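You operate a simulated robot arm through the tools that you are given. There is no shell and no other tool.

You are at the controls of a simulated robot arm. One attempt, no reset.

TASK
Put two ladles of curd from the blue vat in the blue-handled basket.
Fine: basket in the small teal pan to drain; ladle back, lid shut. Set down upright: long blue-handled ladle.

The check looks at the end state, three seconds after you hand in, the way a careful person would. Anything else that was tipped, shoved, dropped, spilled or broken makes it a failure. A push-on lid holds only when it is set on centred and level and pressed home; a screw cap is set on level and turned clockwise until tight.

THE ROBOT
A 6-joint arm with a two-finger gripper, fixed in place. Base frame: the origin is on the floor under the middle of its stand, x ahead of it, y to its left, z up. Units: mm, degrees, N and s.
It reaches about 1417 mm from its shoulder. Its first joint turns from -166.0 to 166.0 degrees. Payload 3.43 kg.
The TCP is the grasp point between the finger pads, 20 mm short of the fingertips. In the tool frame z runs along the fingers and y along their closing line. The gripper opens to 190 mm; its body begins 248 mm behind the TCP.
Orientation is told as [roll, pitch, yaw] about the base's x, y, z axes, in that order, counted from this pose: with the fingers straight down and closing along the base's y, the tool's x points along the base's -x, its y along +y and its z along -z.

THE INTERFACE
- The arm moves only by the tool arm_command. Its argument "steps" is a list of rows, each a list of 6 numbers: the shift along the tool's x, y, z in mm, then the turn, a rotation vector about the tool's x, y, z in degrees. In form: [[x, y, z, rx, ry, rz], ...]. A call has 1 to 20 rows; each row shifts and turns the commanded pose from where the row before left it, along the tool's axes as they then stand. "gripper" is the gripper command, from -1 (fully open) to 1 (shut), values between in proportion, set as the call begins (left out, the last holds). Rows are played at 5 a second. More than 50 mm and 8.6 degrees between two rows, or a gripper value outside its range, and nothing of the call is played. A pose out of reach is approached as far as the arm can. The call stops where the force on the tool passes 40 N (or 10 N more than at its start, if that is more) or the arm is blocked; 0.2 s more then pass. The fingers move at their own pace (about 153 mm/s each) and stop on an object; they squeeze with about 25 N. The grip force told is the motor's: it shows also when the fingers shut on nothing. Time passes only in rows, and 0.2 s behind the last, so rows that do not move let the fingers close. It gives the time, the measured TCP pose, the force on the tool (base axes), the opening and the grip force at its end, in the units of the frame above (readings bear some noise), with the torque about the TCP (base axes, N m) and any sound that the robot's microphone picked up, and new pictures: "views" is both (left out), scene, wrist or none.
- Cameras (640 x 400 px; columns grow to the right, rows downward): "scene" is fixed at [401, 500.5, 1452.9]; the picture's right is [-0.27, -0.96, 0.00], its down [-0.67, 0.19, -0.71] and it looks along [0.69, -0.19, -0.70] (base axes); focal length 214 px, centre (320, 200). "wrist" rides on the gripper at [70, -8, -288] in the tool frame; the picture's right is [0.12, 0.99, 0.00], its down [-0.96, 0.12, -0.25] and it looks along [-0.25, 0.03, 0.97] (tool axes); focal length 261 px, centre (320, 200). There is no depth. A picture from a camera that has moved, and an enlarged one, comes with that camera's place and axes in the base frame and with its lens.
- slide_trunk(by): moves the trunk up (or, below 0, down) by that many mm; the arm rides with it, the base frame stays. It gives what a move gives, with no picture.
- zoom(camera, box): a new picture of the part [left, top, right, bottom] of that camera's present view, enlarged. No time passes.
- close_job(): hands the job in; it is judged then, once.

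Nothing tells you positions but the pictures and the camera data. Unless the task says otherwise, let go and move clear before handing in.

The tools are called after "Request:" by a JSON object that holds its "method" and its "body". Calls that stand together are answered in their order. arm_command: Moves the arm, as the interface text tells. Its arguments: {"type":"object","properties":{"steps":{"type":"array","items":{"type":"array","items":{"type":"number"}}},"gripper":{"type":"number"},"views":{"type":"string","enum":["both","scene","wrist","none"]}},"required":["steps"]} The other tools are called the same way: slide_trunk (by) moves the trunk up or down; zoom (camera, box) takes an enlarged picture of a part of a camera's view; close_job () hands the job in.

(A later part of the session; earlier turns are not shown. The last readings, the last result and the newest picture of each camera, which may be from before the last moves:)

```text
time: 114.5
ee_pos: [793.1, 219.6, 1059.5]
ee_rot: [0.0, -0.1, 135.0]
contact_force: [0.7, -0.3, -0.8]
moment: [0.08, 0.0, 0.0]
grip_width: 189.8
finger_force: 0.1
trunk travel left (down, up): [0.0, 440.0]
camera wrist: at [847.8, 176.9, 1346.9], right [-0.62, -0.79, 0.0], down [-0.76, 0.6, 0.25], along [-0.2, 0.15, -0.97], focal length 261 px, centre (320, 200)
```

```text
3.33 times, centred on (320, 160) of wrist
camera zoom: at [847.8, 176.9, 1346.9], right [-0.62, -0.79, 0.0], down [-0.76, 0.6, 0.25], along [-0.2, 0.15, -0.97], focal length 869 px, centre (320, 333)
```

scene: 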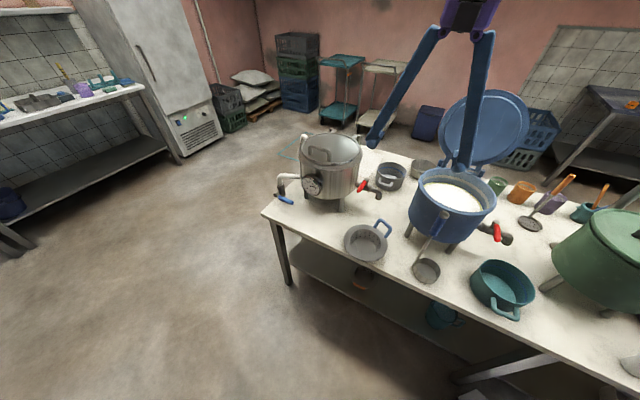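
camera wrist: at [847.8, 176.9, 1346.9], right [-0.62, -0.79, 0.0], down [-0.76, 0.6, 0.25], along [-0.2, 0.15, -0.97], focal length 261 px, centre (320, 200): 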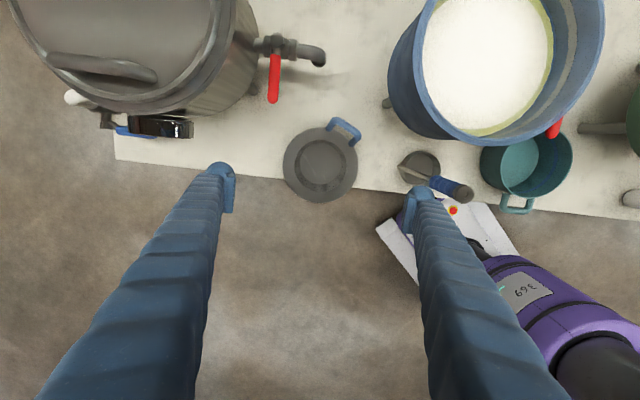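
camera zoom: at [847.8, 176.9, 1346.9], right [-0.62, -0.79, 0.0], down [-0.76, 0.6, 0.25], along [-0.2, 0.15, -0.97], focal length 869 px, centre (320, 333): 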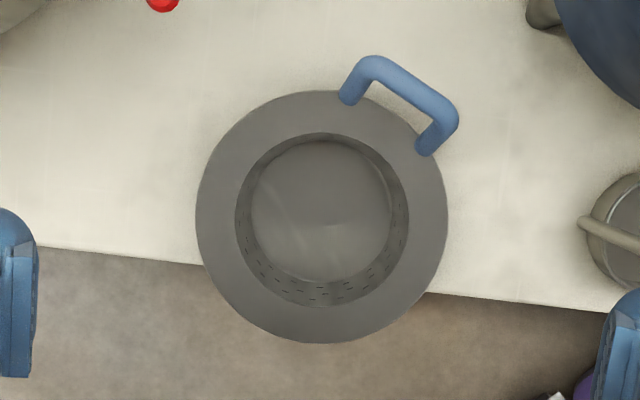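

The basket centre is (793.5, 214.3). I'll fine-shift, then descend with the fingers fully open on both sides of the flange.

Request:
{"method": "arm_command", "body": {"steps": [[4, 3.5, 30, 0, 0, 0], [0, 0, 45, 0, 0, 0], [0, 0, 45, 0, 0, 0], [0, 0, 45, 0, 0, 0], [0, 0, 45, 0, 0, 0], [0, 0, 0, 0, 0, 0]], "gripper": -1, "views": "both"}}

Request:
{"method": "zoom", "body": {"camera": "wrist", "box": [200, 80, 440, 260]}}

```text
time: 115.9
ee_pos: [792.8, 217.1, 849.1]
ee_rot: [-0.1, -0.1, 135.0]
contact_force: [0.2, 0.1, 0.0]
moment: [-0.01, 0.02, -0.01]
grip_width: 190.0
finger_force: 0.0
trunk travel left (down, up): [0.0, 440.0]
camera wrist: at [847.2, 172.9, 1137.1], right [-0.62, -0.79, 0.0], down [-0.76, 0.6, 0.25], along [-0.2, 0.15, -0.97], focal length 261 px, centre (320, 200)
```

scene: 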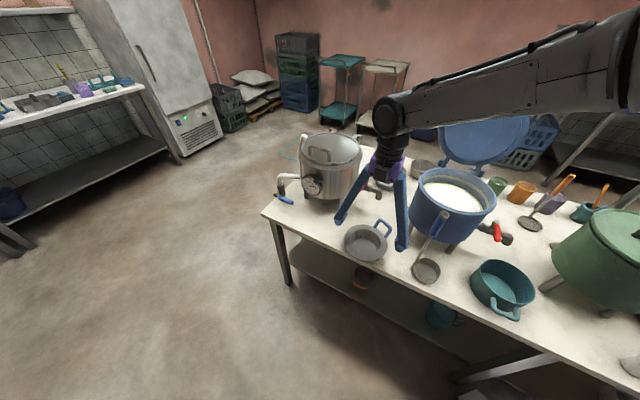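
wrist: 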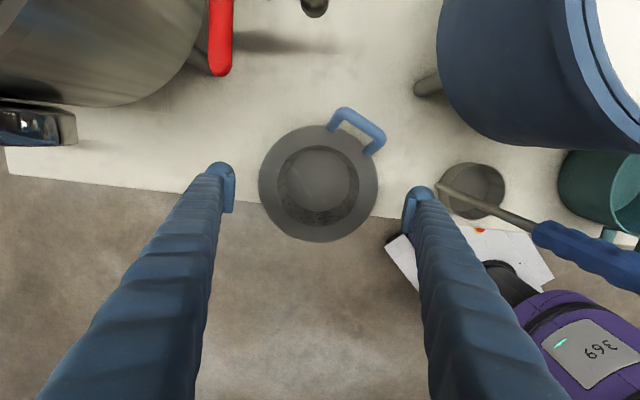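

```text
2.22 times, centred on (320, 170) of wrist
camera zoom: at [847.2, 172.9, 1137.1], right [-0.62, -0.79, 0.0], down [-0.76, 0.6, 0.25], along [-0.2, 0.15, -0.97], focal length 579 px, centre (320, 267)
```

zoom: 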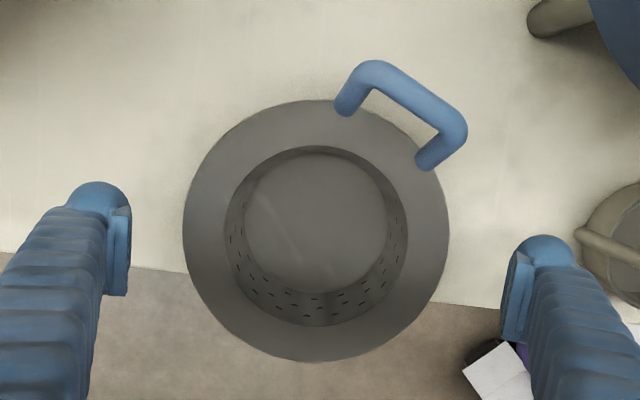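

Request:
{"method": "arm_command", "body": {"steps": [[5, 0.5, 28, 0, 0, 0], [0, 0, 27, 0, 0, 0], [0, 0, 0, 0, 0, 0]], "views": "wrist"}}

Request:
{"method": "zoom", "body": {"camera": "wrist", "box": [200, 80, 440, 260]}}

Request:
{"method": "zoom", "body": {"camera": "scene", "box": [320, 160, 440, 280]}}

```text
time: 116.7
ee_pos: [796.6, 212.3, 793.8]
ee_rot: [0.0, -0.1, 135.0]
contact_force: [0.7, -0.5, 0.5]
moment: [0.01, 0.04, -0.01]
grip_width: 189.8
finger_force: 0.1
trunk travel left (down, up): [0.0, 440.0]
camera wrist: at [851.2, 168.8, 1082.2], right [-0.62, -0.79, 0.0], down [-0.76, 0.6, 0.25], along [-0.19, 0.15, -0.97], focal length 261 px, centre (320, 200)
```

wrist: 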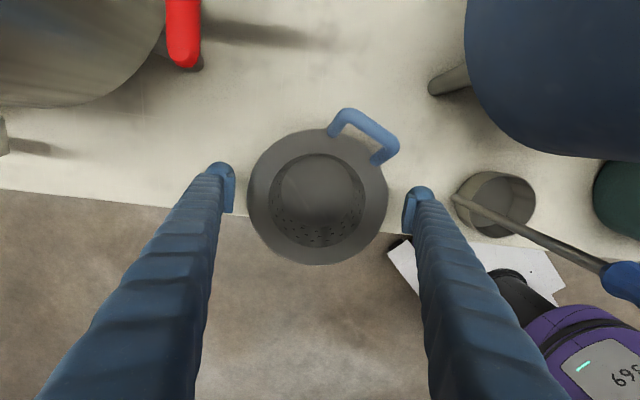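

```text
2.22 times, centred on (320, 170) of wrist
camera zoom: at [851.2, 168.8, 1082.2], right [-0.62, -0.79, 0.0], down [-0.76, 0.6, 0.25], along [-0.19, 0.15, -0.97], focal length 579 px, centre (320, 267)
```

zoom: 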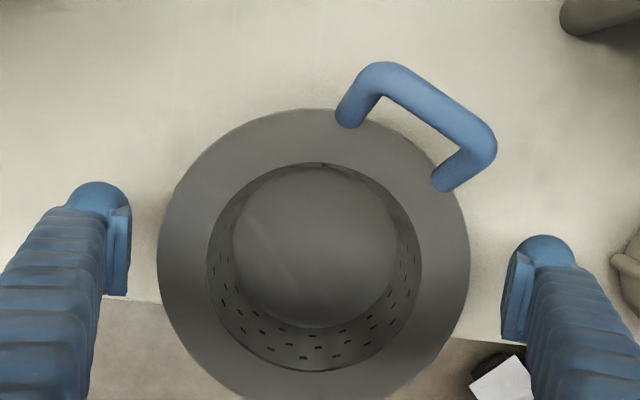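

```text
3.33 times, centred on (380, 220) of scene
camera zoom: at [401.0, 500.5, 1452.9], right [-0.27, -0.96, 0.0], down [-0.67, 0.19, -0.71], along [0.69, -0.19, -0.7], focal length 715 px, centre (120, 133)
```

zoom: 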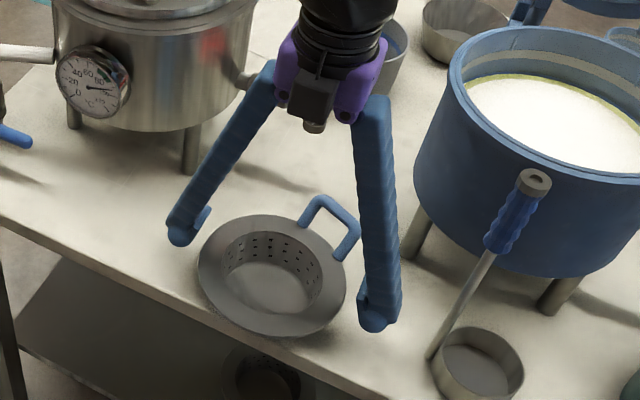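

Both pads are level with the flange edges and centred. Closing across the flange.

Request:
{"method": "arm_command", "body": {"steps": [[0, 0, 0, 0, 0, 0], [0, 0, 0, 0, 0, 0], [0, 0, 0, 0, 0, 0]], "gripper": 1, "views": "wrist"}}

Request:
{"method": "zoom", "body": {"camera": "wrist", "box": [200, 80, 440, 260]}}

Request:
{"method": "zoom", "body": {"camera": "scene", "box": [320, 160, 440, 280]}}

```text
time: 117.5
ee_pos: [797.1, 211.8, 794.6]
ee_rot: [0.0, 0.0, 135.0]
contact_force: [0.3, -0.4, 0.3]
moment: [-0.01, 0.01, 0.01]
grip_width: 163.3
finger_force: 24.8
trunk travel left (down, up): [0.0, 440.0]
camera wrist: at [851.1, 168.7, 1082.4], right [-0.62, -0.79, 0.0], down [-0.76, 0.6, 0.25], along [-0.2, 0.15, -0.97], focal length 261 px, centre (320, 200)
```

wrist: 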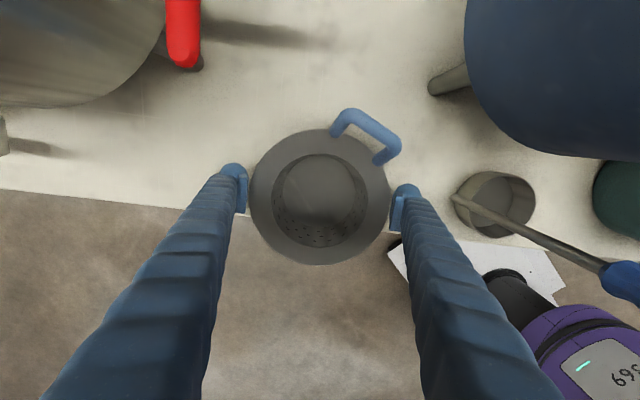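

```text
2.22 times, centred on (320, 170) of wrist
camera zoom: at [851.1, 168.7, 1082.4], right [-0.62, -0.79, 0.0], down [-0.76, 0.6, 0.25], along [-0.2, 0.15, -0.97], focal length 579 px, centre (320, 267)
```

zoom: 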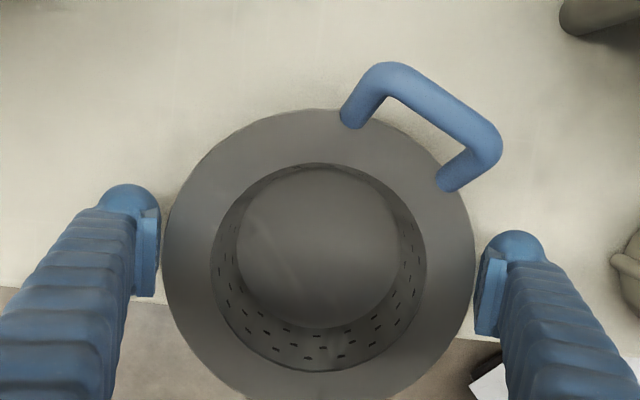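

```text
3.33 times, centred on (380, 220) of scene
camera zoom: at [401.0, 500.5, 1452.9], right [-0.27, -0.96, 0.0], down [-0.67, 0.19, -0.71], along [0.69, -0.19, -0.7], focal length 715 px, centre (120, 133)
```

zoom: 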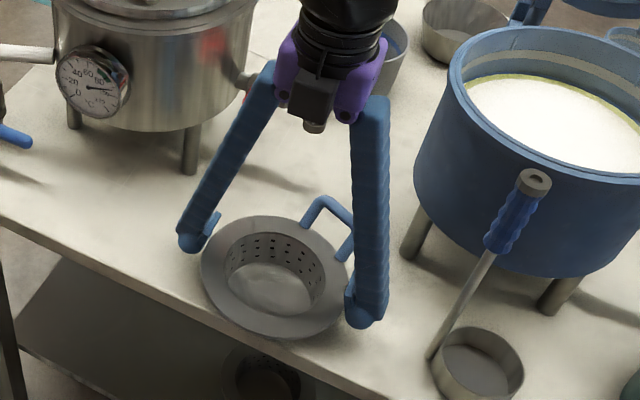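

Gripped at 163 mm. Lifting slowly and checking the basket stays level.

Request:
{"method": "arm_command", "body": {"steps": [[0, 0, -5, 0, 0, 0], [0, 0, -8, 0, 0, 0], [0, 0, -12, 0, 0, 0], [0, 0, -15, 0, 0, 0], [0, 0, 0, 0, 0, 0]], "views": "wrist"}}

Request:
{"method": "zoom", "body": {"camera": "scene", "box": [320, 160, 440, 280]}}

Request:
{"method": "zoom", "body": {"camera": "wrist", "box": [200, 80, 440, 260]}}

```text
time: 118.7
ee_pos: [795.7, 211.2, 834.5]
ee_rot: [0.0, 0.0, 135.0]
contact_force: [0.0, 0.2, -1.9]
moment: [0.04, -0.02, 0.0]
grip_width: 163.1
finger_force: 25.1
trunk travel left (down, up): [0.0, 440.0]
camera wrist: at [850.9, 168.2, 1122.2], right [-0.62, -0.79, 0.0], down [-0.76, 0.6, 0.25], along [-0.2, 0.15, -0.97], focal length 261 px, centre (320, 200)
```

wrist: 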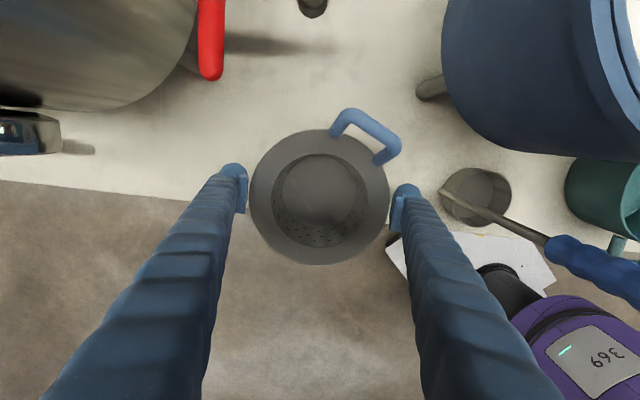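

```text
3.33 times, centred on (380, 220) of scene
camera zoom: at [401.0, 500.5, 1452.9], right [-0.27, -0.96, 0.0], down [-0.67, 0.19, -0.71], along [0.69, -0.19, -0.7], focal length 715 px, centre (120, 133)
```

zoom: 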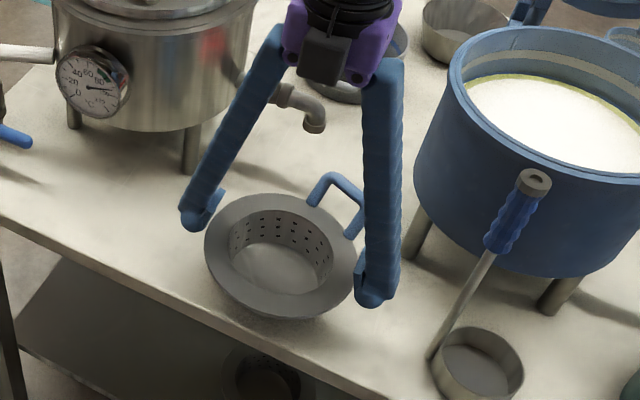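

```text
2.22 times, centred on (320, 170) of wrist
camera zoom: at [850.9, 168.2, 1122.2], right [-0.62, -0.79, 0.0], down [-0.76, 0.6, 0.25], along [-0.2, 0.15, -0.97], focal length 579 px, centre (320, 267)
```

zoom: 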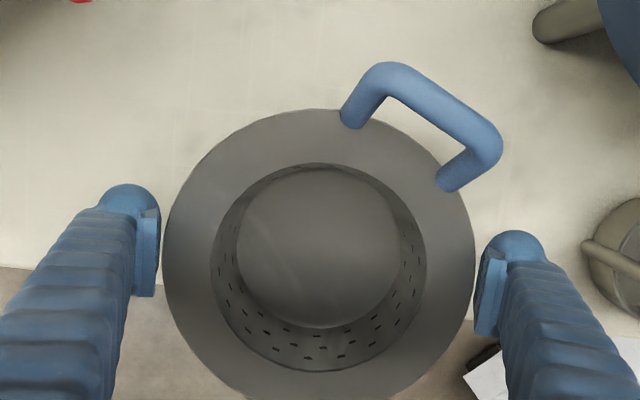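

The basket hangs perfectly level now. I'll raise it above the ladle and carry it over to the teal pan.

Request:
{"method": "arm_command", "body": {"steps": [[0, 0, -30, 0, 0, 0], [0, 0, -42, 0, 0, 0], [0, 0, -42, 0, 0, 0], [0, 0, -42, 0, 0, 0], [0, 0, -42, 0, 0, 0], [0, 0, -42, 0, 0, 0], [0, 0, -42, 0, 0, 0], [0, 0, -42, 0, 0, 0], [2.9, 23.6, 0, 0, 0, 0], [4.3, 35.4, 0, 0, 0, 0], [5.2, 42.5, 0, 0, 0, 0], [5.7, 47.2, 0, 0, 0, 0], [5.7, 47.2, 0, 0, 0, 0], [5.7, 47.2, 0, 0, 0, 0], [5.7, 47.2, 0, 0, 0, 0], [5.2, 42.5, 0, 0, 0, 0], [4.3, 35.4, 0, 0, 0, 0], [3.5, 28.3, 0, 0, 0, 0], [2.9, 23.6, 0, 0, 0, 0], [0, 0, 0, 0, 0, 0]], "views": "both"}}

```text
time: 122.9
ee_pos: [535.0, -121.8, 1158.3]
ee_rot: [0.0, 0.0, 135.0]
contact_force: [0.6, 1.4, -1.1]
moment: [0.05, -0.03, 0.0]
grip_width: 163.1
finger_force: 25.0
trunk travel left (down, up): [0.0, 440.0]
camera wrist: at [588.9, -165.1, 1446.5], right [-0.62, -0.79, 0.0], down [-0.76, 0.6, 0.25], along [-0.19, 0.15, -0.97], focal length 261 px, centre (320, 200)
```

scene: 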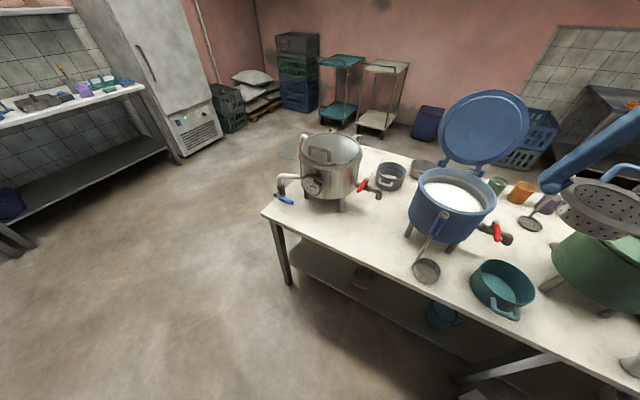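
wrist: 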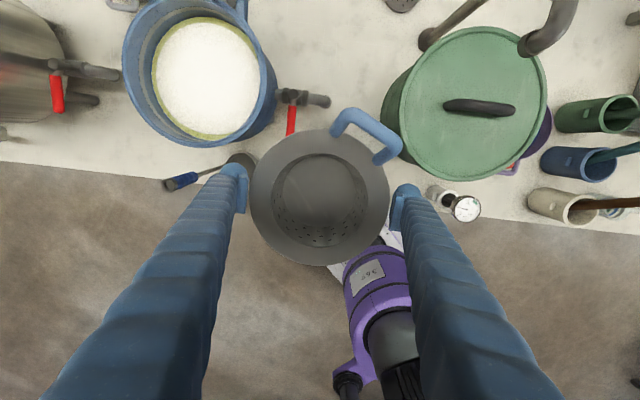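

The pan is hidden beneath the basket in this view. I'll shift the hand towards the front so the wrist camera can measure the pan directly.

Request:
{"method": "arm_command", "body": {"steps": [[-40, 0, 0, 0, 0, 0], [-40, 0, 0, 0, 0, 0], [-40, 0, 0, 0, 0, 0], [-40, 0, 0, 0, 0, 0], [-40, 0, 0, 0, 0, 0], [0, 0, 0, 0, 0, 0]], "views": "wrist"}}

Request:
{"method": "zoom", "body": {"camera": "wrist", "box": [250, 30, 410, 140]}}

```text
time: 124.3
ee_pos: [392.8, 20.1, 1159.4]
ee_rot: [-0.2, -0.1, 134.9]
contact_force: [-0.7, 0.4, -1.3]
moment: [0.02, 0.0, 0.0]
grip_width: 163.1
finger_force: 24.5
trunk travel left (down, up): [0.0, 440.0]
camera wrist: at [447.4, -22.2, 1447.8], right [-0.62, -0.79, 0.0], down [-0.76, 0.6, 0.25], along [-0.19, 0.15, -0.97], focal length 261 px, centre (320, 200)
```

wrist: 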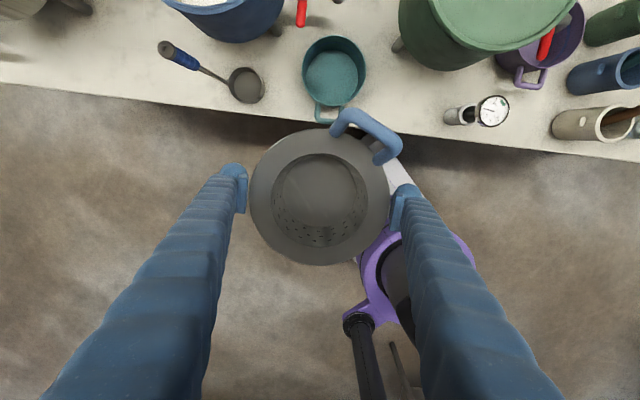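

```text
3.64 times, centred on (330, 85) of wrist
camera zoom: at [447.4, -22.2, 1447.8], right [-0.62, -0.79, 0.0], down [-0.76, 0.6, 0.25], along [-0.19, 0.15, -0.97], focal length 948 px, centre (284, 618)
```

zoom: 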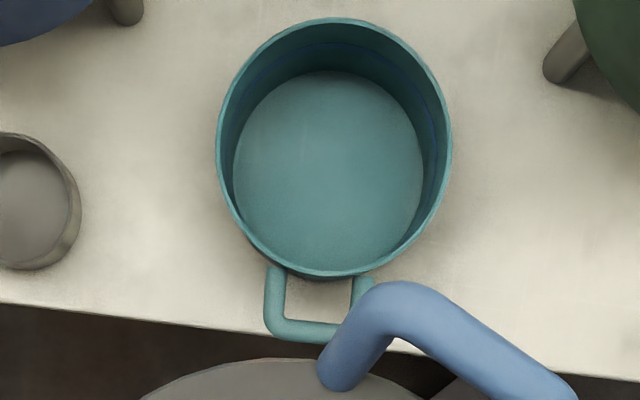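

The pan centre is at about (530, -125) and its rim at z≈822. Accounting for a 7 mm offset of the basket in the grip, I'll move over it and descend to just above the rim.

Request:
{"method": "arm_command", "body": {"steps": [[25, 1.1, 0, 0, 0, 0], [45, 1.1, 0, 0, 0, 0], [48, 1.2, 0, 0, 0, 0], [48, 1.2, 0, 0, 0, 0], [40.5, 1.1, 0, 0, 0, 0], [0, 0, 0, 0, 0, 0]], "views": "none"}}

Request:
{"method": "arm_command", "body": {"steps": [[0, 0, 30, 0, 0, 0], [0, 0, 42, 0, 0, 0], [0, 0, 42, 0, 0, 0], [0, 0, 42, 0, 0, 0], [0, 0, 42, 0, 0, 0], [0, 0, 30, 0, 0, 0], [0, 0, 0, 0, 0, 0]], "views": "both"}}

Request:
{"method": "zoom", "body": {"camera": "scene", "box": [440, 200, 580, 330]}}

```text
time: 125.7
ee_pos: [534.1, -131.2, 1158.9]
ee_rot: [-0.1, 0.0, 135.1]
contact_force: [0.1, -0.5, -2.3]
moment: [0.13, 0.05, 0.01]
grip_width: 163.0
finger_force: 25.3
trunk travel left (down, up): [0.0, 440.0]
```

```text
time: 127.3
ee_pos: [534.8, -130.4, 930.1]
ee_rot: [0.0, -0.1, 134.9]
contact_force: [0.1, 1.0, -1.8]
moment: [0.04, 0.03, -0.02]
grip_width: 163.1
finger_force: 24.8
trunk travel left (down, up): [0.0, 440.0]
camera wrist: at [589.7, -173.4, 1218.4], right [-0.62, -0.79, 0.0], down [-0.76, 0.6, 0.25], along [-0.19, 0.15, -0.97], focal length 261 px, centre (320, 200)
```

scene: 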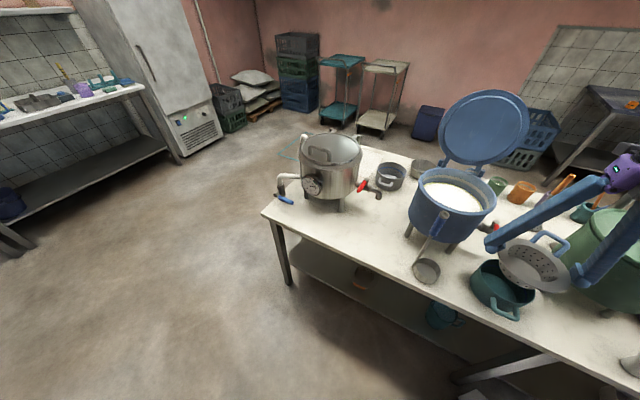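
wrist: 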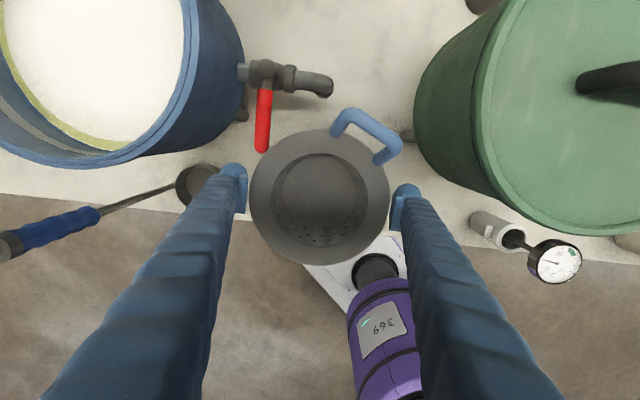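

```text
3.08 times, centred on (510, 265) of scene
camera zoom: at [401.0, 500.5, 1452.9], right [-0.27, -0.96, 0.0], down [-0.67, 0.19, -0.71], along [0.69, -0.19, -0.7], focal length 660 px, centre (-265, 0)
```

zoom: 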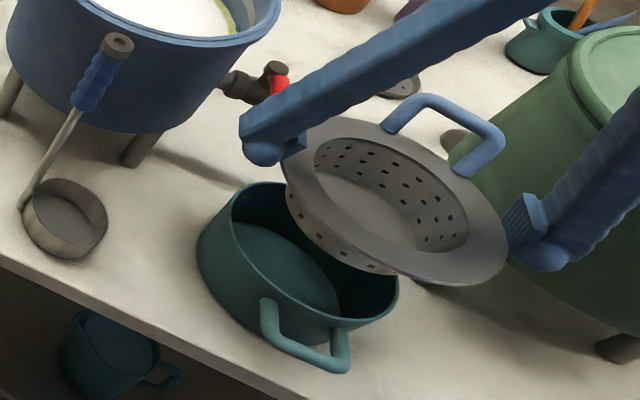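

The basket is about to pass close to the red tap lever. I'll zoom in to measure that clearance before going lower.

Request:
{"method": "zoom", "body": {"camera": "wrist", "box": [220, 70, 400, 190]}}

Request:
{"method": "zoom", "body": {"camera": "scene", "box": [470, 210, 540, 260]}}

```text
3.33 times, centred on (310, 130) of wrist
camera zoom: at [589.7, -173.4, 1218.4], right [-0.62, -0.79, 0.0], down [-0.76, 0.6, 0.25], along [-0.19, 0.15, -0.97], focal length 869 px, centre (353, 433)
```

zoom: 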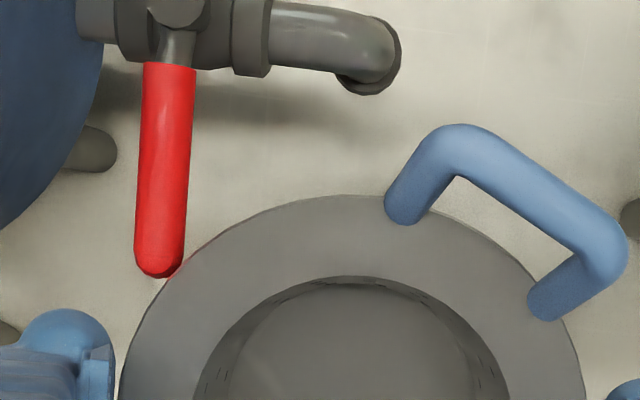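

```text
8.00 times, centred on (505, 235) of scene
camera zoom: at [401.0, 500.5, 1452.9], right [-0.27, -0.96, 0.0], down [-0.67, 0.19, -0.71], along [0.69, -0.19, -0.7], focal length 1716 px, centre (-1160, -80)
```

zoom: 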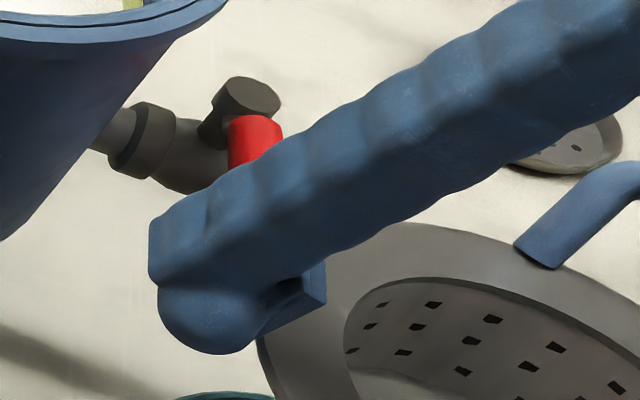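

The lever tip almost overlaps the flange edge (it sits at about (617, -110, 919)). I'll sidestep 12 mm away, descend past it, then recentre over the pan.

Request:
{"method": "arm_command", "body": {"steps": [[-6.9, 9.8, -4, 0, 0, 0], [0, 0, 15, 0, 0, 0], [0, 0, 15, 0, 0, 0], [0, 0, 14, 0, 0, 0], [0, 0, 0, 0, 0, 0]], "views": "wrist"}}

Request:
{"method": "zoom", "body": {"camera": "wrist", "box": [220, 70, 400, 190]}}

Request:
{"method": "zoom", "body": {"camera": "scene", "box": [440, 200, 580, 330]}}

```text
time: 128.5
ee_pos: [524.3, -132.2, 891.5]
ee_rot: [0.0, 0.0, 135.0]
contact_force: [0.1, 0.4, -0.6]
moment: [0.05, 0.03, 0.0]
grip_width: 163.2
finger_force: 24.7
trunk travel left (down, up): [0.0, 440.0]
camera wrist: at [577.9, -175.6, 1178.4], right [-0.62, -0.79, 0.0], down [-0.76, 0.6, 0.25], along [-0.19, 0.15, -0.97], focal length 261 px, centre (320, 200)
```

wrist: 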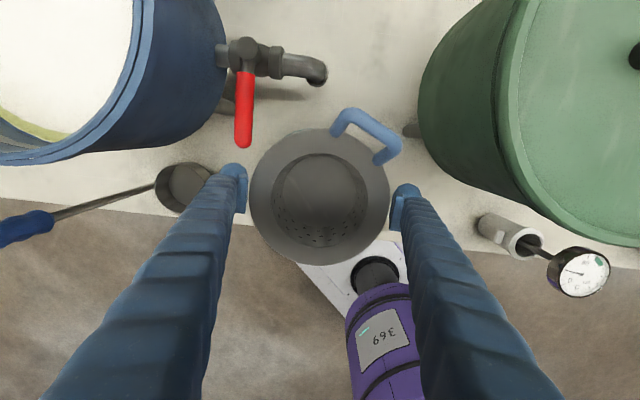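

```text
3.33 times, centred on (310, 130) of wrist
camera zoom: at [577.9, -175.6, 1178.4], right [-0.62, -0.79, 0.0], down [-0.76, 0.6, 0.25], along [-0.19, 0.15, -0.97], focal length 869 px, centre (353, 433)
```

zoom: 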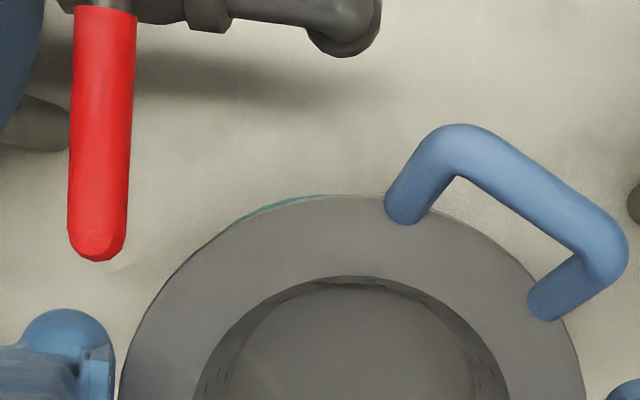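

```text
3.08 times, centred on (510, 265) of scene
camera zoom: at [401.0, 500.5, 1452.9], right [-0.27, -0.96, 0.0], down [-0.67, 0.19, -0.71], along [0.69, -0.19, -0.7], focal length 660 px, centre (-265, 0)
```

zoom: 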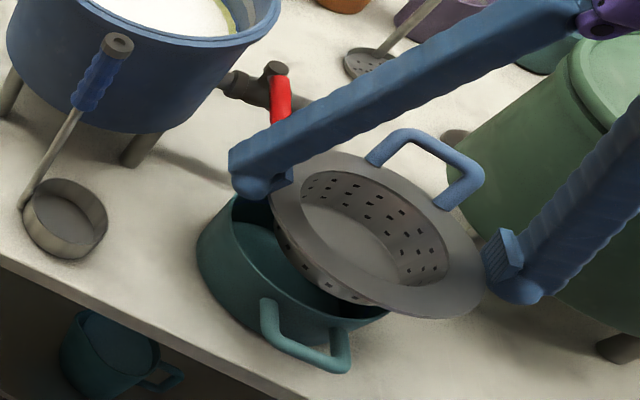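

Below the lever now. Recentring over the pan and lowering the basket into it in small steps.

Request:
{"method": "arm_command", "body": {"steps": [[5.7, -8.8, 0, 0, 0, 0], [0, 0, 10, 0, 0, 0], [0, 0, 12, 0, 0, 0], [0, 0, 12, 0, 0, 0], [0, 0, 0, 0, 0, 0]], "views": "wrist"}}

Request:
{"method": "zoom", "body": {"camera": "scene", "box": [440, 200, 580, 330]}}

Request:
{"method": "zoom", "body": {"camera": "wrist", "box": [200, 90, 440, 290]}}

```text
time: 129.7
ee_pos: [533.7, -130.3, 855.8]
ee_rot: [0.0, 0.0, 135.1]
contact_force: [0.3, 0.2, -1.1]
moment: [0.0, 0.02, 0.02]
grip_width: 162.9
finger_force: 24.9
trunk travel left (down, up): [0.0, 440.0]
camera wrist: at [588.2, -173.5, 1144.1], right [-0.62, -0.79, 0.0], down [-0.76, 0.6, 0.25], along [-0.19, 0.15, -0.97], focal length 261 px, centre (320, 200)
```

wrist: 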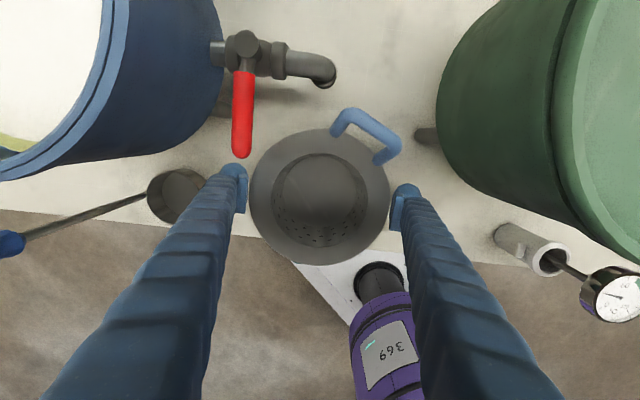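

```text
3.08 times, centred on (510, 265) of scene
camera zoom: at [401.0, 500.5, 1452.9], right [-0.27, -0.96, 0.0], down [-0.67, 0.19, -0.71], along [0.69, -0.19, -0.7], focal length 660 px, centre (-265, 0)
```

zoom: 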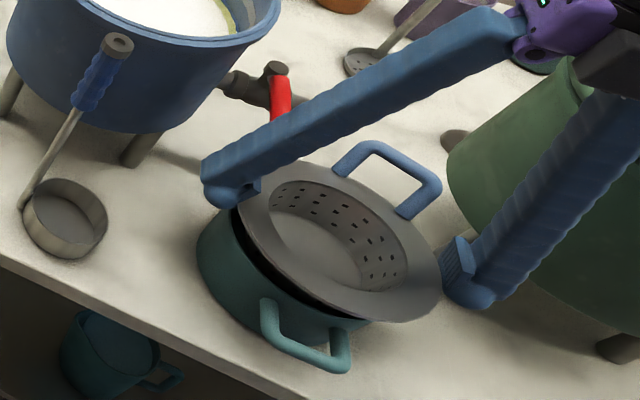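

```text
2.00 times, centred on (320, 190) of wrist
camera zoom: at [588.2, -173.5, 1144.1], right [-0.62, -0.79, 0.0], down [-0.76, 0.6, 0.25], along [-0.19, 0.15, -0.97], focal length 521 px, centre (320, 220)
```

zoom: 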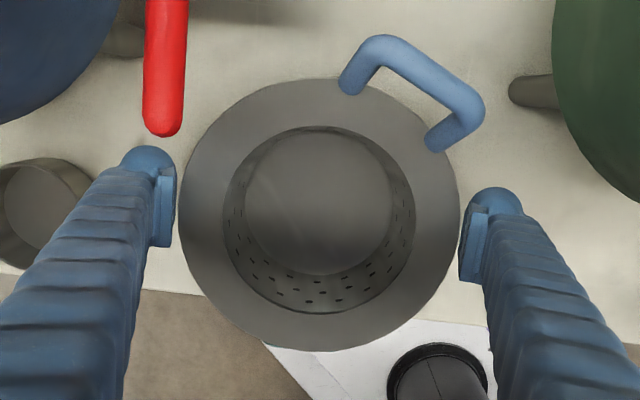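

Basket is entering the pan. Continuing down gently until the flange meets the rim.

Request:
{"method": "arm_command", "body": {"steps": [[0, 0, 8, 0, 0, 0], [0, 0, 8, 0, 0, 0], [0, 0, 5, 0, 0, 0], [0, 0, 0, 0, 0, 0]], "views": "none"}}

Request:
{"method": "arm_command", "body": {"steps": [[0, 0, 4, 0, 0, 0], [0, 0, 3, 0, 0, 0], [0, 0, 0, 0, 0, 0]], "views": "wrist"}}

Request:
{"method": "zoom", "body": {"camera": "scene", "box": [440, 200, 580, 330]}}

```text
time: 130.7
ee_pos: [533.5, -129.4, 834.8]
ee_rot: [0.0, -0.1, 134.9]
contact_force: [0.3, 0.8, -1.5]
moment: [0.0, 0.04, 0.0]
grip_width: 163.2
finger_force: 24.8
trunk travel left (down, up): [0.0, 440.0]
```

```text
time: 131.5
ee_pos: [534.3, -130.0, 828.5]
ee_rot: [0.0, 0.0, 135.0]
contact_force: [0.2, -0.3, -1.1]
moment: [0.02, 0.02, -0.04]
grip_width: 163.1
finger_force: 25.6
trunk travel left (down, up): [0.0, 440.0]
camera wrist: at [588.4, -173.1, 1116.1], right [-0.62, -0.79, 0.0], down [-0.76, 0.6, 0.25], along [-0.2, 0.15, -0.97], focal length 261 px, centre (320, 200)
```

wrist: 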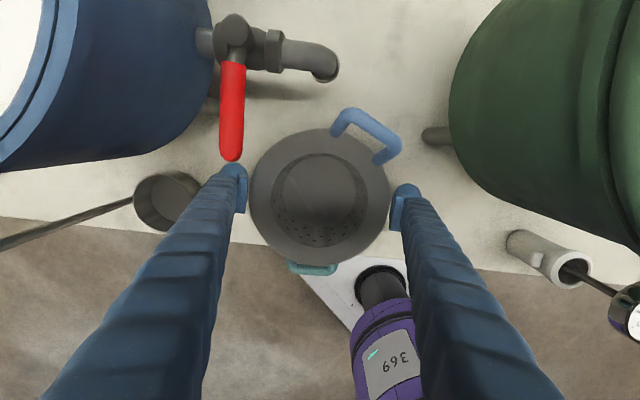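

```text
3.08 times, centred on (510, 265) of scene
camera zoom: at [401.0, 500.5, 1452.9], right [-0.27, -0.96, 0.0], down [-0.67, 0.19, -0.71], along [0.69, -0.19, -0.7], focal length 660 px, centre (-265, 0)
```

zoom: 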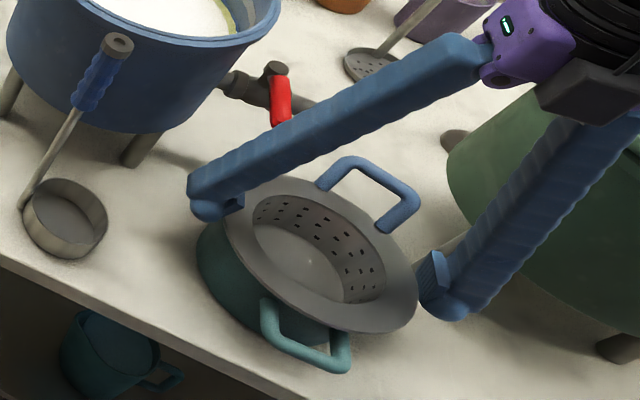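

Request:
{"method": "arm_command", "body": {"steps": [[0, 0, 3, 0, 0, 0], [0, 0, 3, 0, 0, 0], [0, 0, 0, 0, 0, 0]], "views": "none"}}

Request:
{"method": "arm_command", "body": {"steps": [[0, 0, 3, 0, 0, 0], [0, 0, 0, 0, 0, 0]], "views": "wrist"}}

Request:
{"method": "zoom", "body": {"camera": "scene", "box": [450, 230, 560, 330]}}

```text
time: 132.3
ee_pos: [533.7, -130.0, 824.5]
ee_rot: [-0.1, 0.1, 135.0]
contact_force: [0.3, -0.4, 18.0]
moment: [-0.01, 0.1, 0.16]
grip_width: 163.4
finger_force: 24.9
trunk travel left (down, up): [0.0, 440.0]
```

```text
time: 132.9
ee_pos: [534.2, -130.8, 820.8]
ee_rot: [0.0, 0.1, 135.0]
contact_force: [2.1, -0.5, 27.6]
moment: [0.14, -0.03, 0.09]
grip_width: 164.1
finger_force: 25.4
trunk travel left (down, up): [0.0, 440.0]
camera wrist: at [587.8, -173.3, 1108.7], right [-0.62, -0.79, 0.0], down [-0.76, 0.6, 0.25], along [-0.19, 0.15, -0.97], focal length 261 px, centre (320, 200)
```

wrist: 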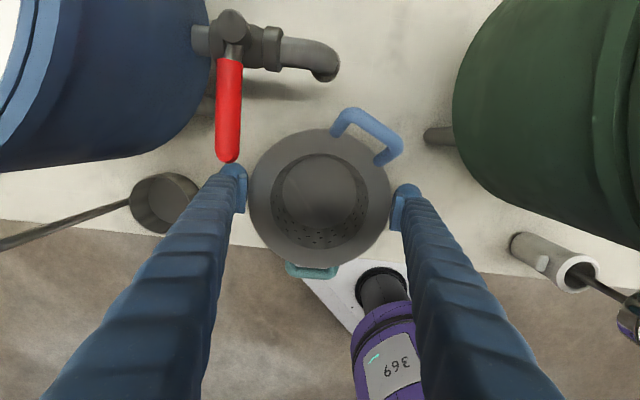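

```text
4.00 times, centred on (505, 280) of scene
camera zoom: at [401.0, 500.5, 1452.9], right [-0.27, -0.96, 0.0], down [-0.67, 0.19, -0.71], along [0.69, -0.19, -0.7], focal length 858 px, centre (-420, -120)
```

zoom: 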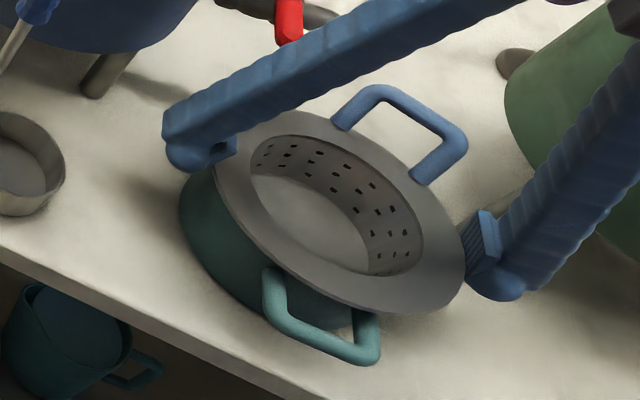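

The flange is resting on the pan rim. Releasing, then checking that the basket is seated level.

Request:
{"method": "arm_command", "body": {"steps": [[0, 0, 0, 0, 0, 0], [0, 0, 0, 0, 0, 0], [0, 0, 0, 0, 0, 0]], "gripper": -1, "views": "wrist"}}

Request:
{"method": "zoom", "body": {"camera": "scene", "box": [450, 230, 560, 330]}}

Request:
{"method": "zoom", "body": {"camera": "wrist", "box": [200, 90, 440, 290]}}

```text
time: 133.7
ee_pos: [533.9, -130.5, 818.6]
ee_rot: [0.1, -0.1, 135.0]
contact_force: [-1.0, 1.0, -0.1]
moment: [0.0, -0.01, 0.0]
grip_width: 190.0
finger_force: 0.0
trunk travel left (down, up): [0.0, 440.0]
camera wrist: at [588.3, -173.4, 1107.2], right [-0.62, -0.79, 0.0], down [-0.76, 0.6, 0.25], along [-0.2, 0.15, -0.97], focal length 261 px, centre (320, 200)
```

wrist: 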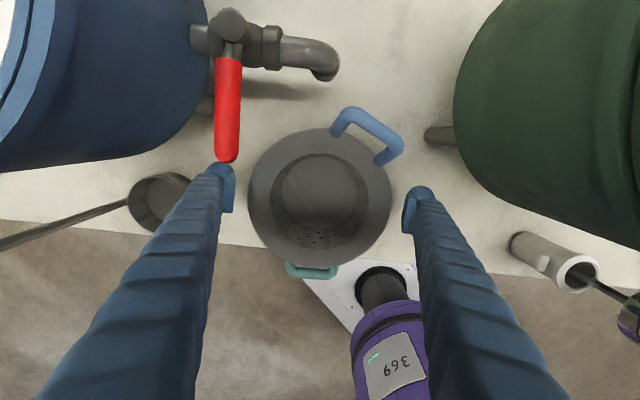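

```text
4.00 times, centred on (505, 280) of scene
camera zoom: at [401.0, 500.5, 1452.9], right [-0.27, -0.96, 0.0], down [-0.67, 0.19, -0.71], along [0.69, -0.19, -0.7], focal length 858 px, centre (-420, -120)
```

zoom: 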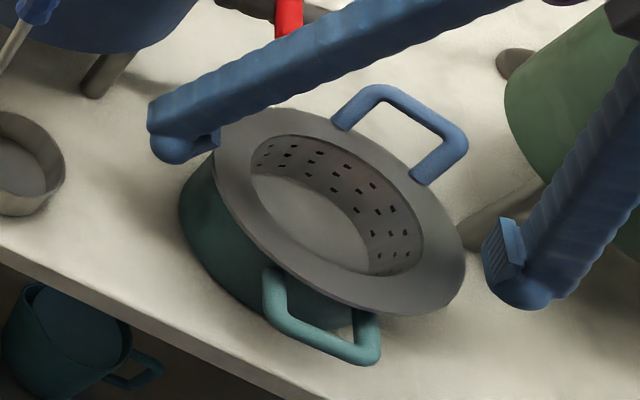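

```text
2.00 times, centred on (320, 190) of wrist
camera zoom: at [588.3, -173.4, 1107.2], right [-0.62, -0.79, 0.0], down [-0.76, 0.6, 0.25], along [-0.2, 0.15, -0.97], focal length 521 px, centre (320, 220)
```

zoom: 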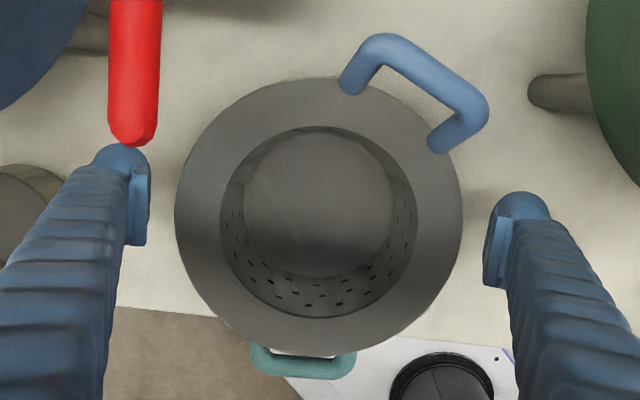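

The basket is seated level in the teal pan. I'll rise straight up, clear of the lever.

Request:
{"method": "arm_command", "body": {"steps": [[0, 0, -25, 0, 0, 0], [0, 0, -40, 0, 0, 0], [0, 0, -40, 0, 0, 0], [0, 0, -40, 0, 0, 0], [0, 0, -45, 0, 0, 0], [0, 0, -45, 0, 0, 0], [0, 0, -45, 0, 0, 0], [0, 0, -45, 0, 0, 0], [0, 0, -45, 0, 0, 0], [0, 0, -40, 0, 0, 0], [0, 0, 0, 0, 0, 0]], "views": "both"}}

Request:
{"method": "zoom", "body": {"camera": "wrist", "box": [210, 80, 430, 240]}}

Request:
{"method": "zoom", "body": {"camera": "scene", "box": [400, 150, 560, 330]}}

```text
time: 136.1
ee_pos: [533.5, -129.9, 1230.0]
ee_rot: [0.0, 0.0, 134.9]
contact_force: [-0.1, 0.1, 0.9]
moment: [0.02, 0.02, 0.0]
grip_width: 190.0
finger_force: 0.1
trunk travel left (down, up): [0.0, 440.0]
camera wrist: at [587.4, -173.5, 1517.0], right [-0.62, -0.79, 0.0], down [-0.76, 0.6, 0.25], along [-0.19, 0.15, -0.97], focal length 261 px, centre (320, 200)
```

scene: 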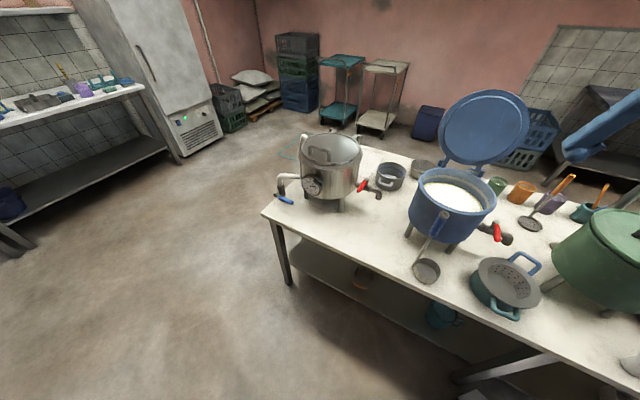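
wrist: 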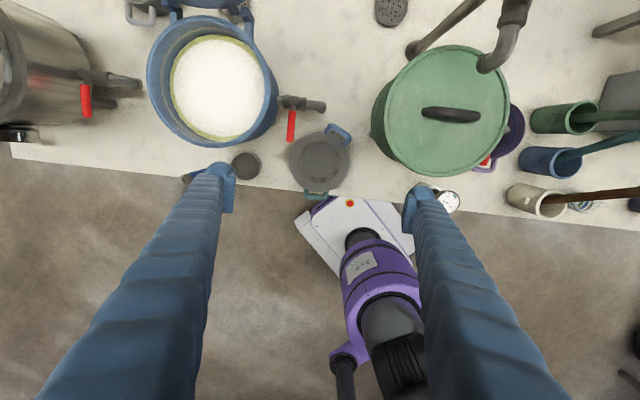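

```text
2.50 times, centred on (320, 160) of wrist
camera zoom: at [587.4, -173.5, 1517.0], right [-0.62, -0.79, 0.0], down [-0.76, 0.6, 0.25], along [-0.19, 0.15, -0.97], focal length 652 px, centre (320, 300)
```

zoom: 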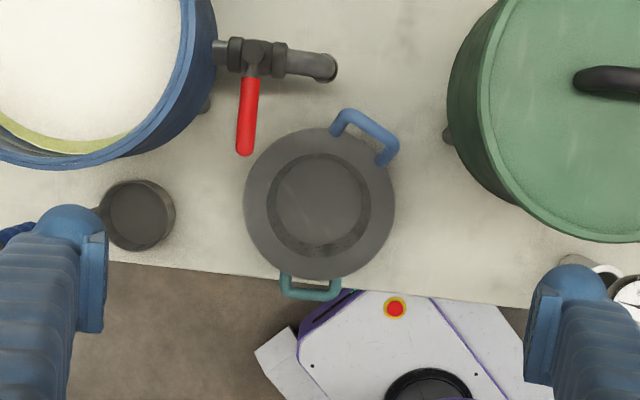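

```text
2.22 times, centred on (480, 240) of scene
camera zoom: at [401.0, 500.5, 1452.9], right [-0.27, -0.96, 0.0], down [-0.67, 0.19, -0.71], along [0.69, -0.19, -0.7], focal length 477 px, centre (-36, 111)
```

zoom: 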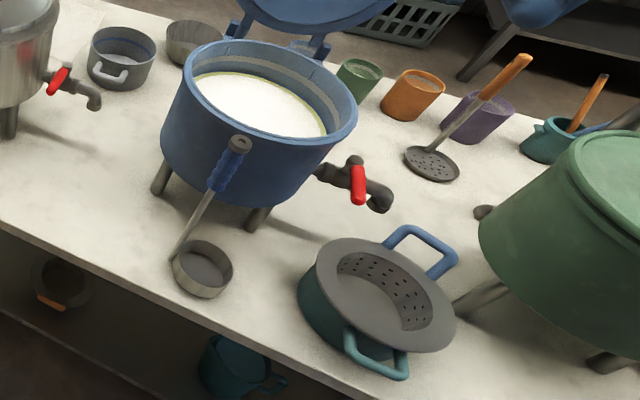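

Basket placement is done. Now for the ladle: I'll turn the gripper to a 30° lean from the vat side, so it can later swing over the basket, and approach for a close look at the handle.

Request:
{"method": "arm_command", "body": {"steps": [[10.3, -45.1, 0, 0, 0, 0], [10.3, -45.1, 0, 0, 0, 0], [10.3, -45.1, 0, 0, 0, 0], [10.3, -45.1, 0, 0, 0, 0], [10.3, -45.1, 0, 0, 0, 0], [0, 0, 0, 0, 0, 7.5], [0, 0, 0, 0, 0, 7.5], [0, 0, 0, 0, -7.5, 0], [0, 0, 0, 0, -7.5, 0], [0, 0, 0, 0, -7.5, 0], [0, 0, 0, 0, -7.5, 0], [0, 0, 0, 0, 0, 0]], "gripper": 0.16, "views": "both"}}

```text
time: 138.7
ee_pos: [701.8, 5.3, 1190.3]
ee_rot: [-0.5, -29.9, 120.0]
contact_force: [-0.3, -0.3, -0.2]
moment: [0.12, 0.06, 0.0]
grip_width: 79.6
finger_force: 0.1
out of reach, approached as far as the arm can: row 10, 11
trunk travel left (down, up): [0.0, 440.0]
camera wrist: at [807.5, -168.6, 1406.9], right [-0.81, -0.58, -0.07], down [-0.46, 0.56, 0.69], along [-0.37, 0.59, -0.72], focal length 261 px, centre (320, 200)
```

scene: 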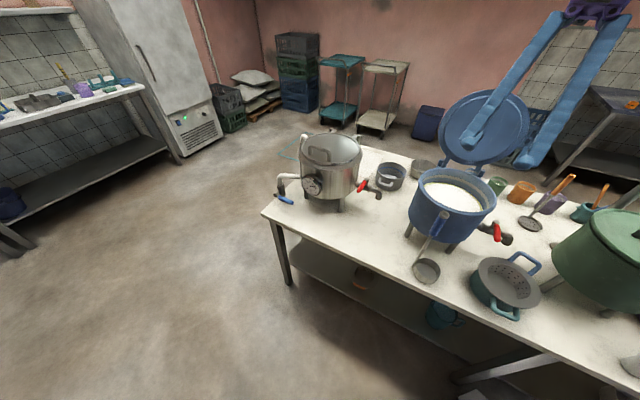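
wrist: 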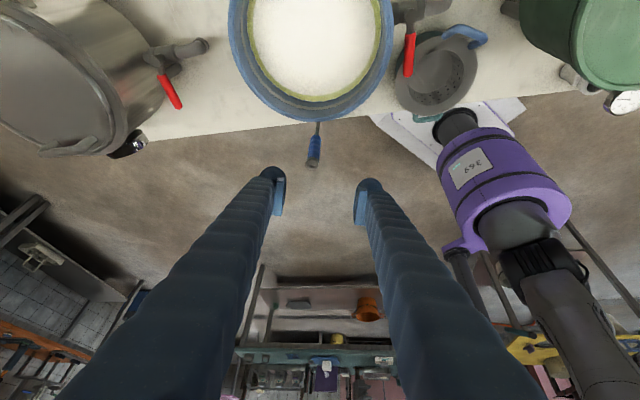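

The lean works; it is just limited this high up. I'll raise the trunk 200 mm for a better arm posture and then come down towards the ladle.

Request:
{"method": "slide_trunk", "body": {"by": 200}}

```text
time: 140.9
ee_pos: [700.7, 5.8, 1390.9]
ee_rot: [-0.5, -29.9, 120.0]
contact_force: [0.5, 0.1, -0.1]
moment: [-0.01, 0.01, 0.02]
grip_width: 79.9
finger_force: 0.1
trunk travel left (down, up): [-200.0, 240.0]
```

Request:
{"method": "arm_command", "body": {"steps": [[24.1, -3, 42, 0, 0, 0], [24.1, -3, 42, 0, 0, 0], [24.1, -3, 42, 0, 0, 0], [24.1, -3, 42, 0, 0, 0], [24.1, -3, 42, 0, 0, 0], [24.1, -3, 42, 0, 0, 0], [0, 0, 0, 0, 0, 0]], "views": "both"}}

Request:
{"method": "zoom", "body": {"camera": "wrist", "box": [220, 60, 420, 220]}}

Request:
{"method": "zoom", "body": {"camera": "scene", "box": [400, 120, 520, 290]}}

```text
time: 142.5
ee_pos: [720.2, 14.6, 1100.8]
ee_rot: [-0.6, -29.7, 120.1]
contact_force: [0.5, -0.1, 0.6]
moment: [-0.02, 0.03, -0.04]
grip_width: 79.8
finger_force: 0.1
trunk travel left (down, up): [-200.0, 240.0]
camera wrist: at [825.9, -158.4, 1316.4], right [-0.81, -0.58, -0.07], down [-0.46, 0.56, 0.69], along [-0.36, 0.59, -0.72], focal length 261 px, centre (320, 200)
```

scene: 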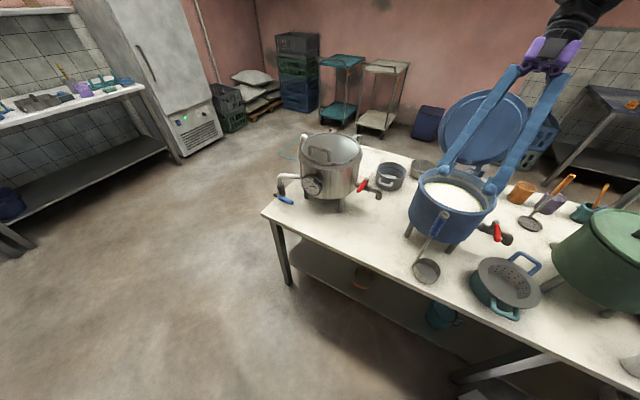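
wrist: 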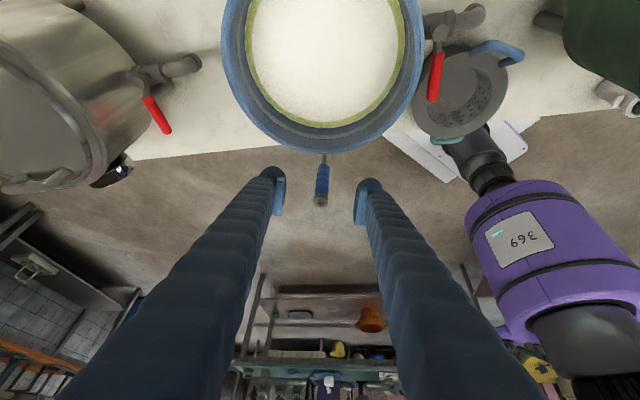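

```text
2.50 times, centred on (320, 140) of wrist
camera zoom: at [825.9, -158.4, 1316.4], right [-0.81, -0.58, -0.07], down [-0.46, 0.56, 0.69], along [-0.36, 0.59, -0.72], focal length 652 px, centre (320, 350)
```

zoom: 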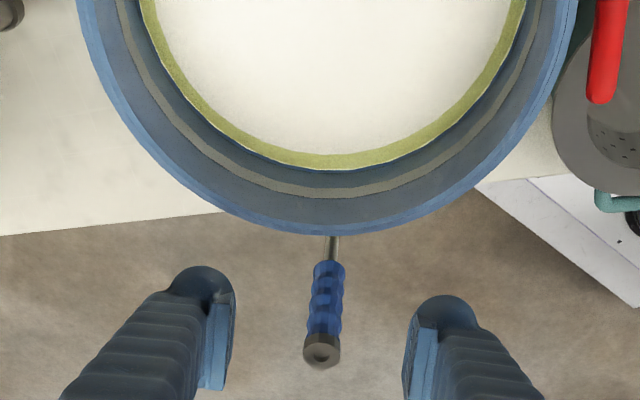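

```text
2.35 times, centred on (460, 205) of scene
camera zoom: at [401.0, 500.5, 1452.9], right [-0.27, -0.96, 0.0], down [-0.67, 0.19, -0.71], along [0.69, -0.19, -0.7], focal length 505 px, centre (-9, 188)
```

zoom: 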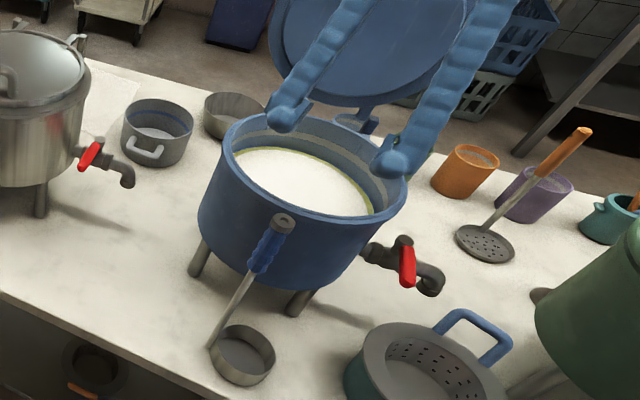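

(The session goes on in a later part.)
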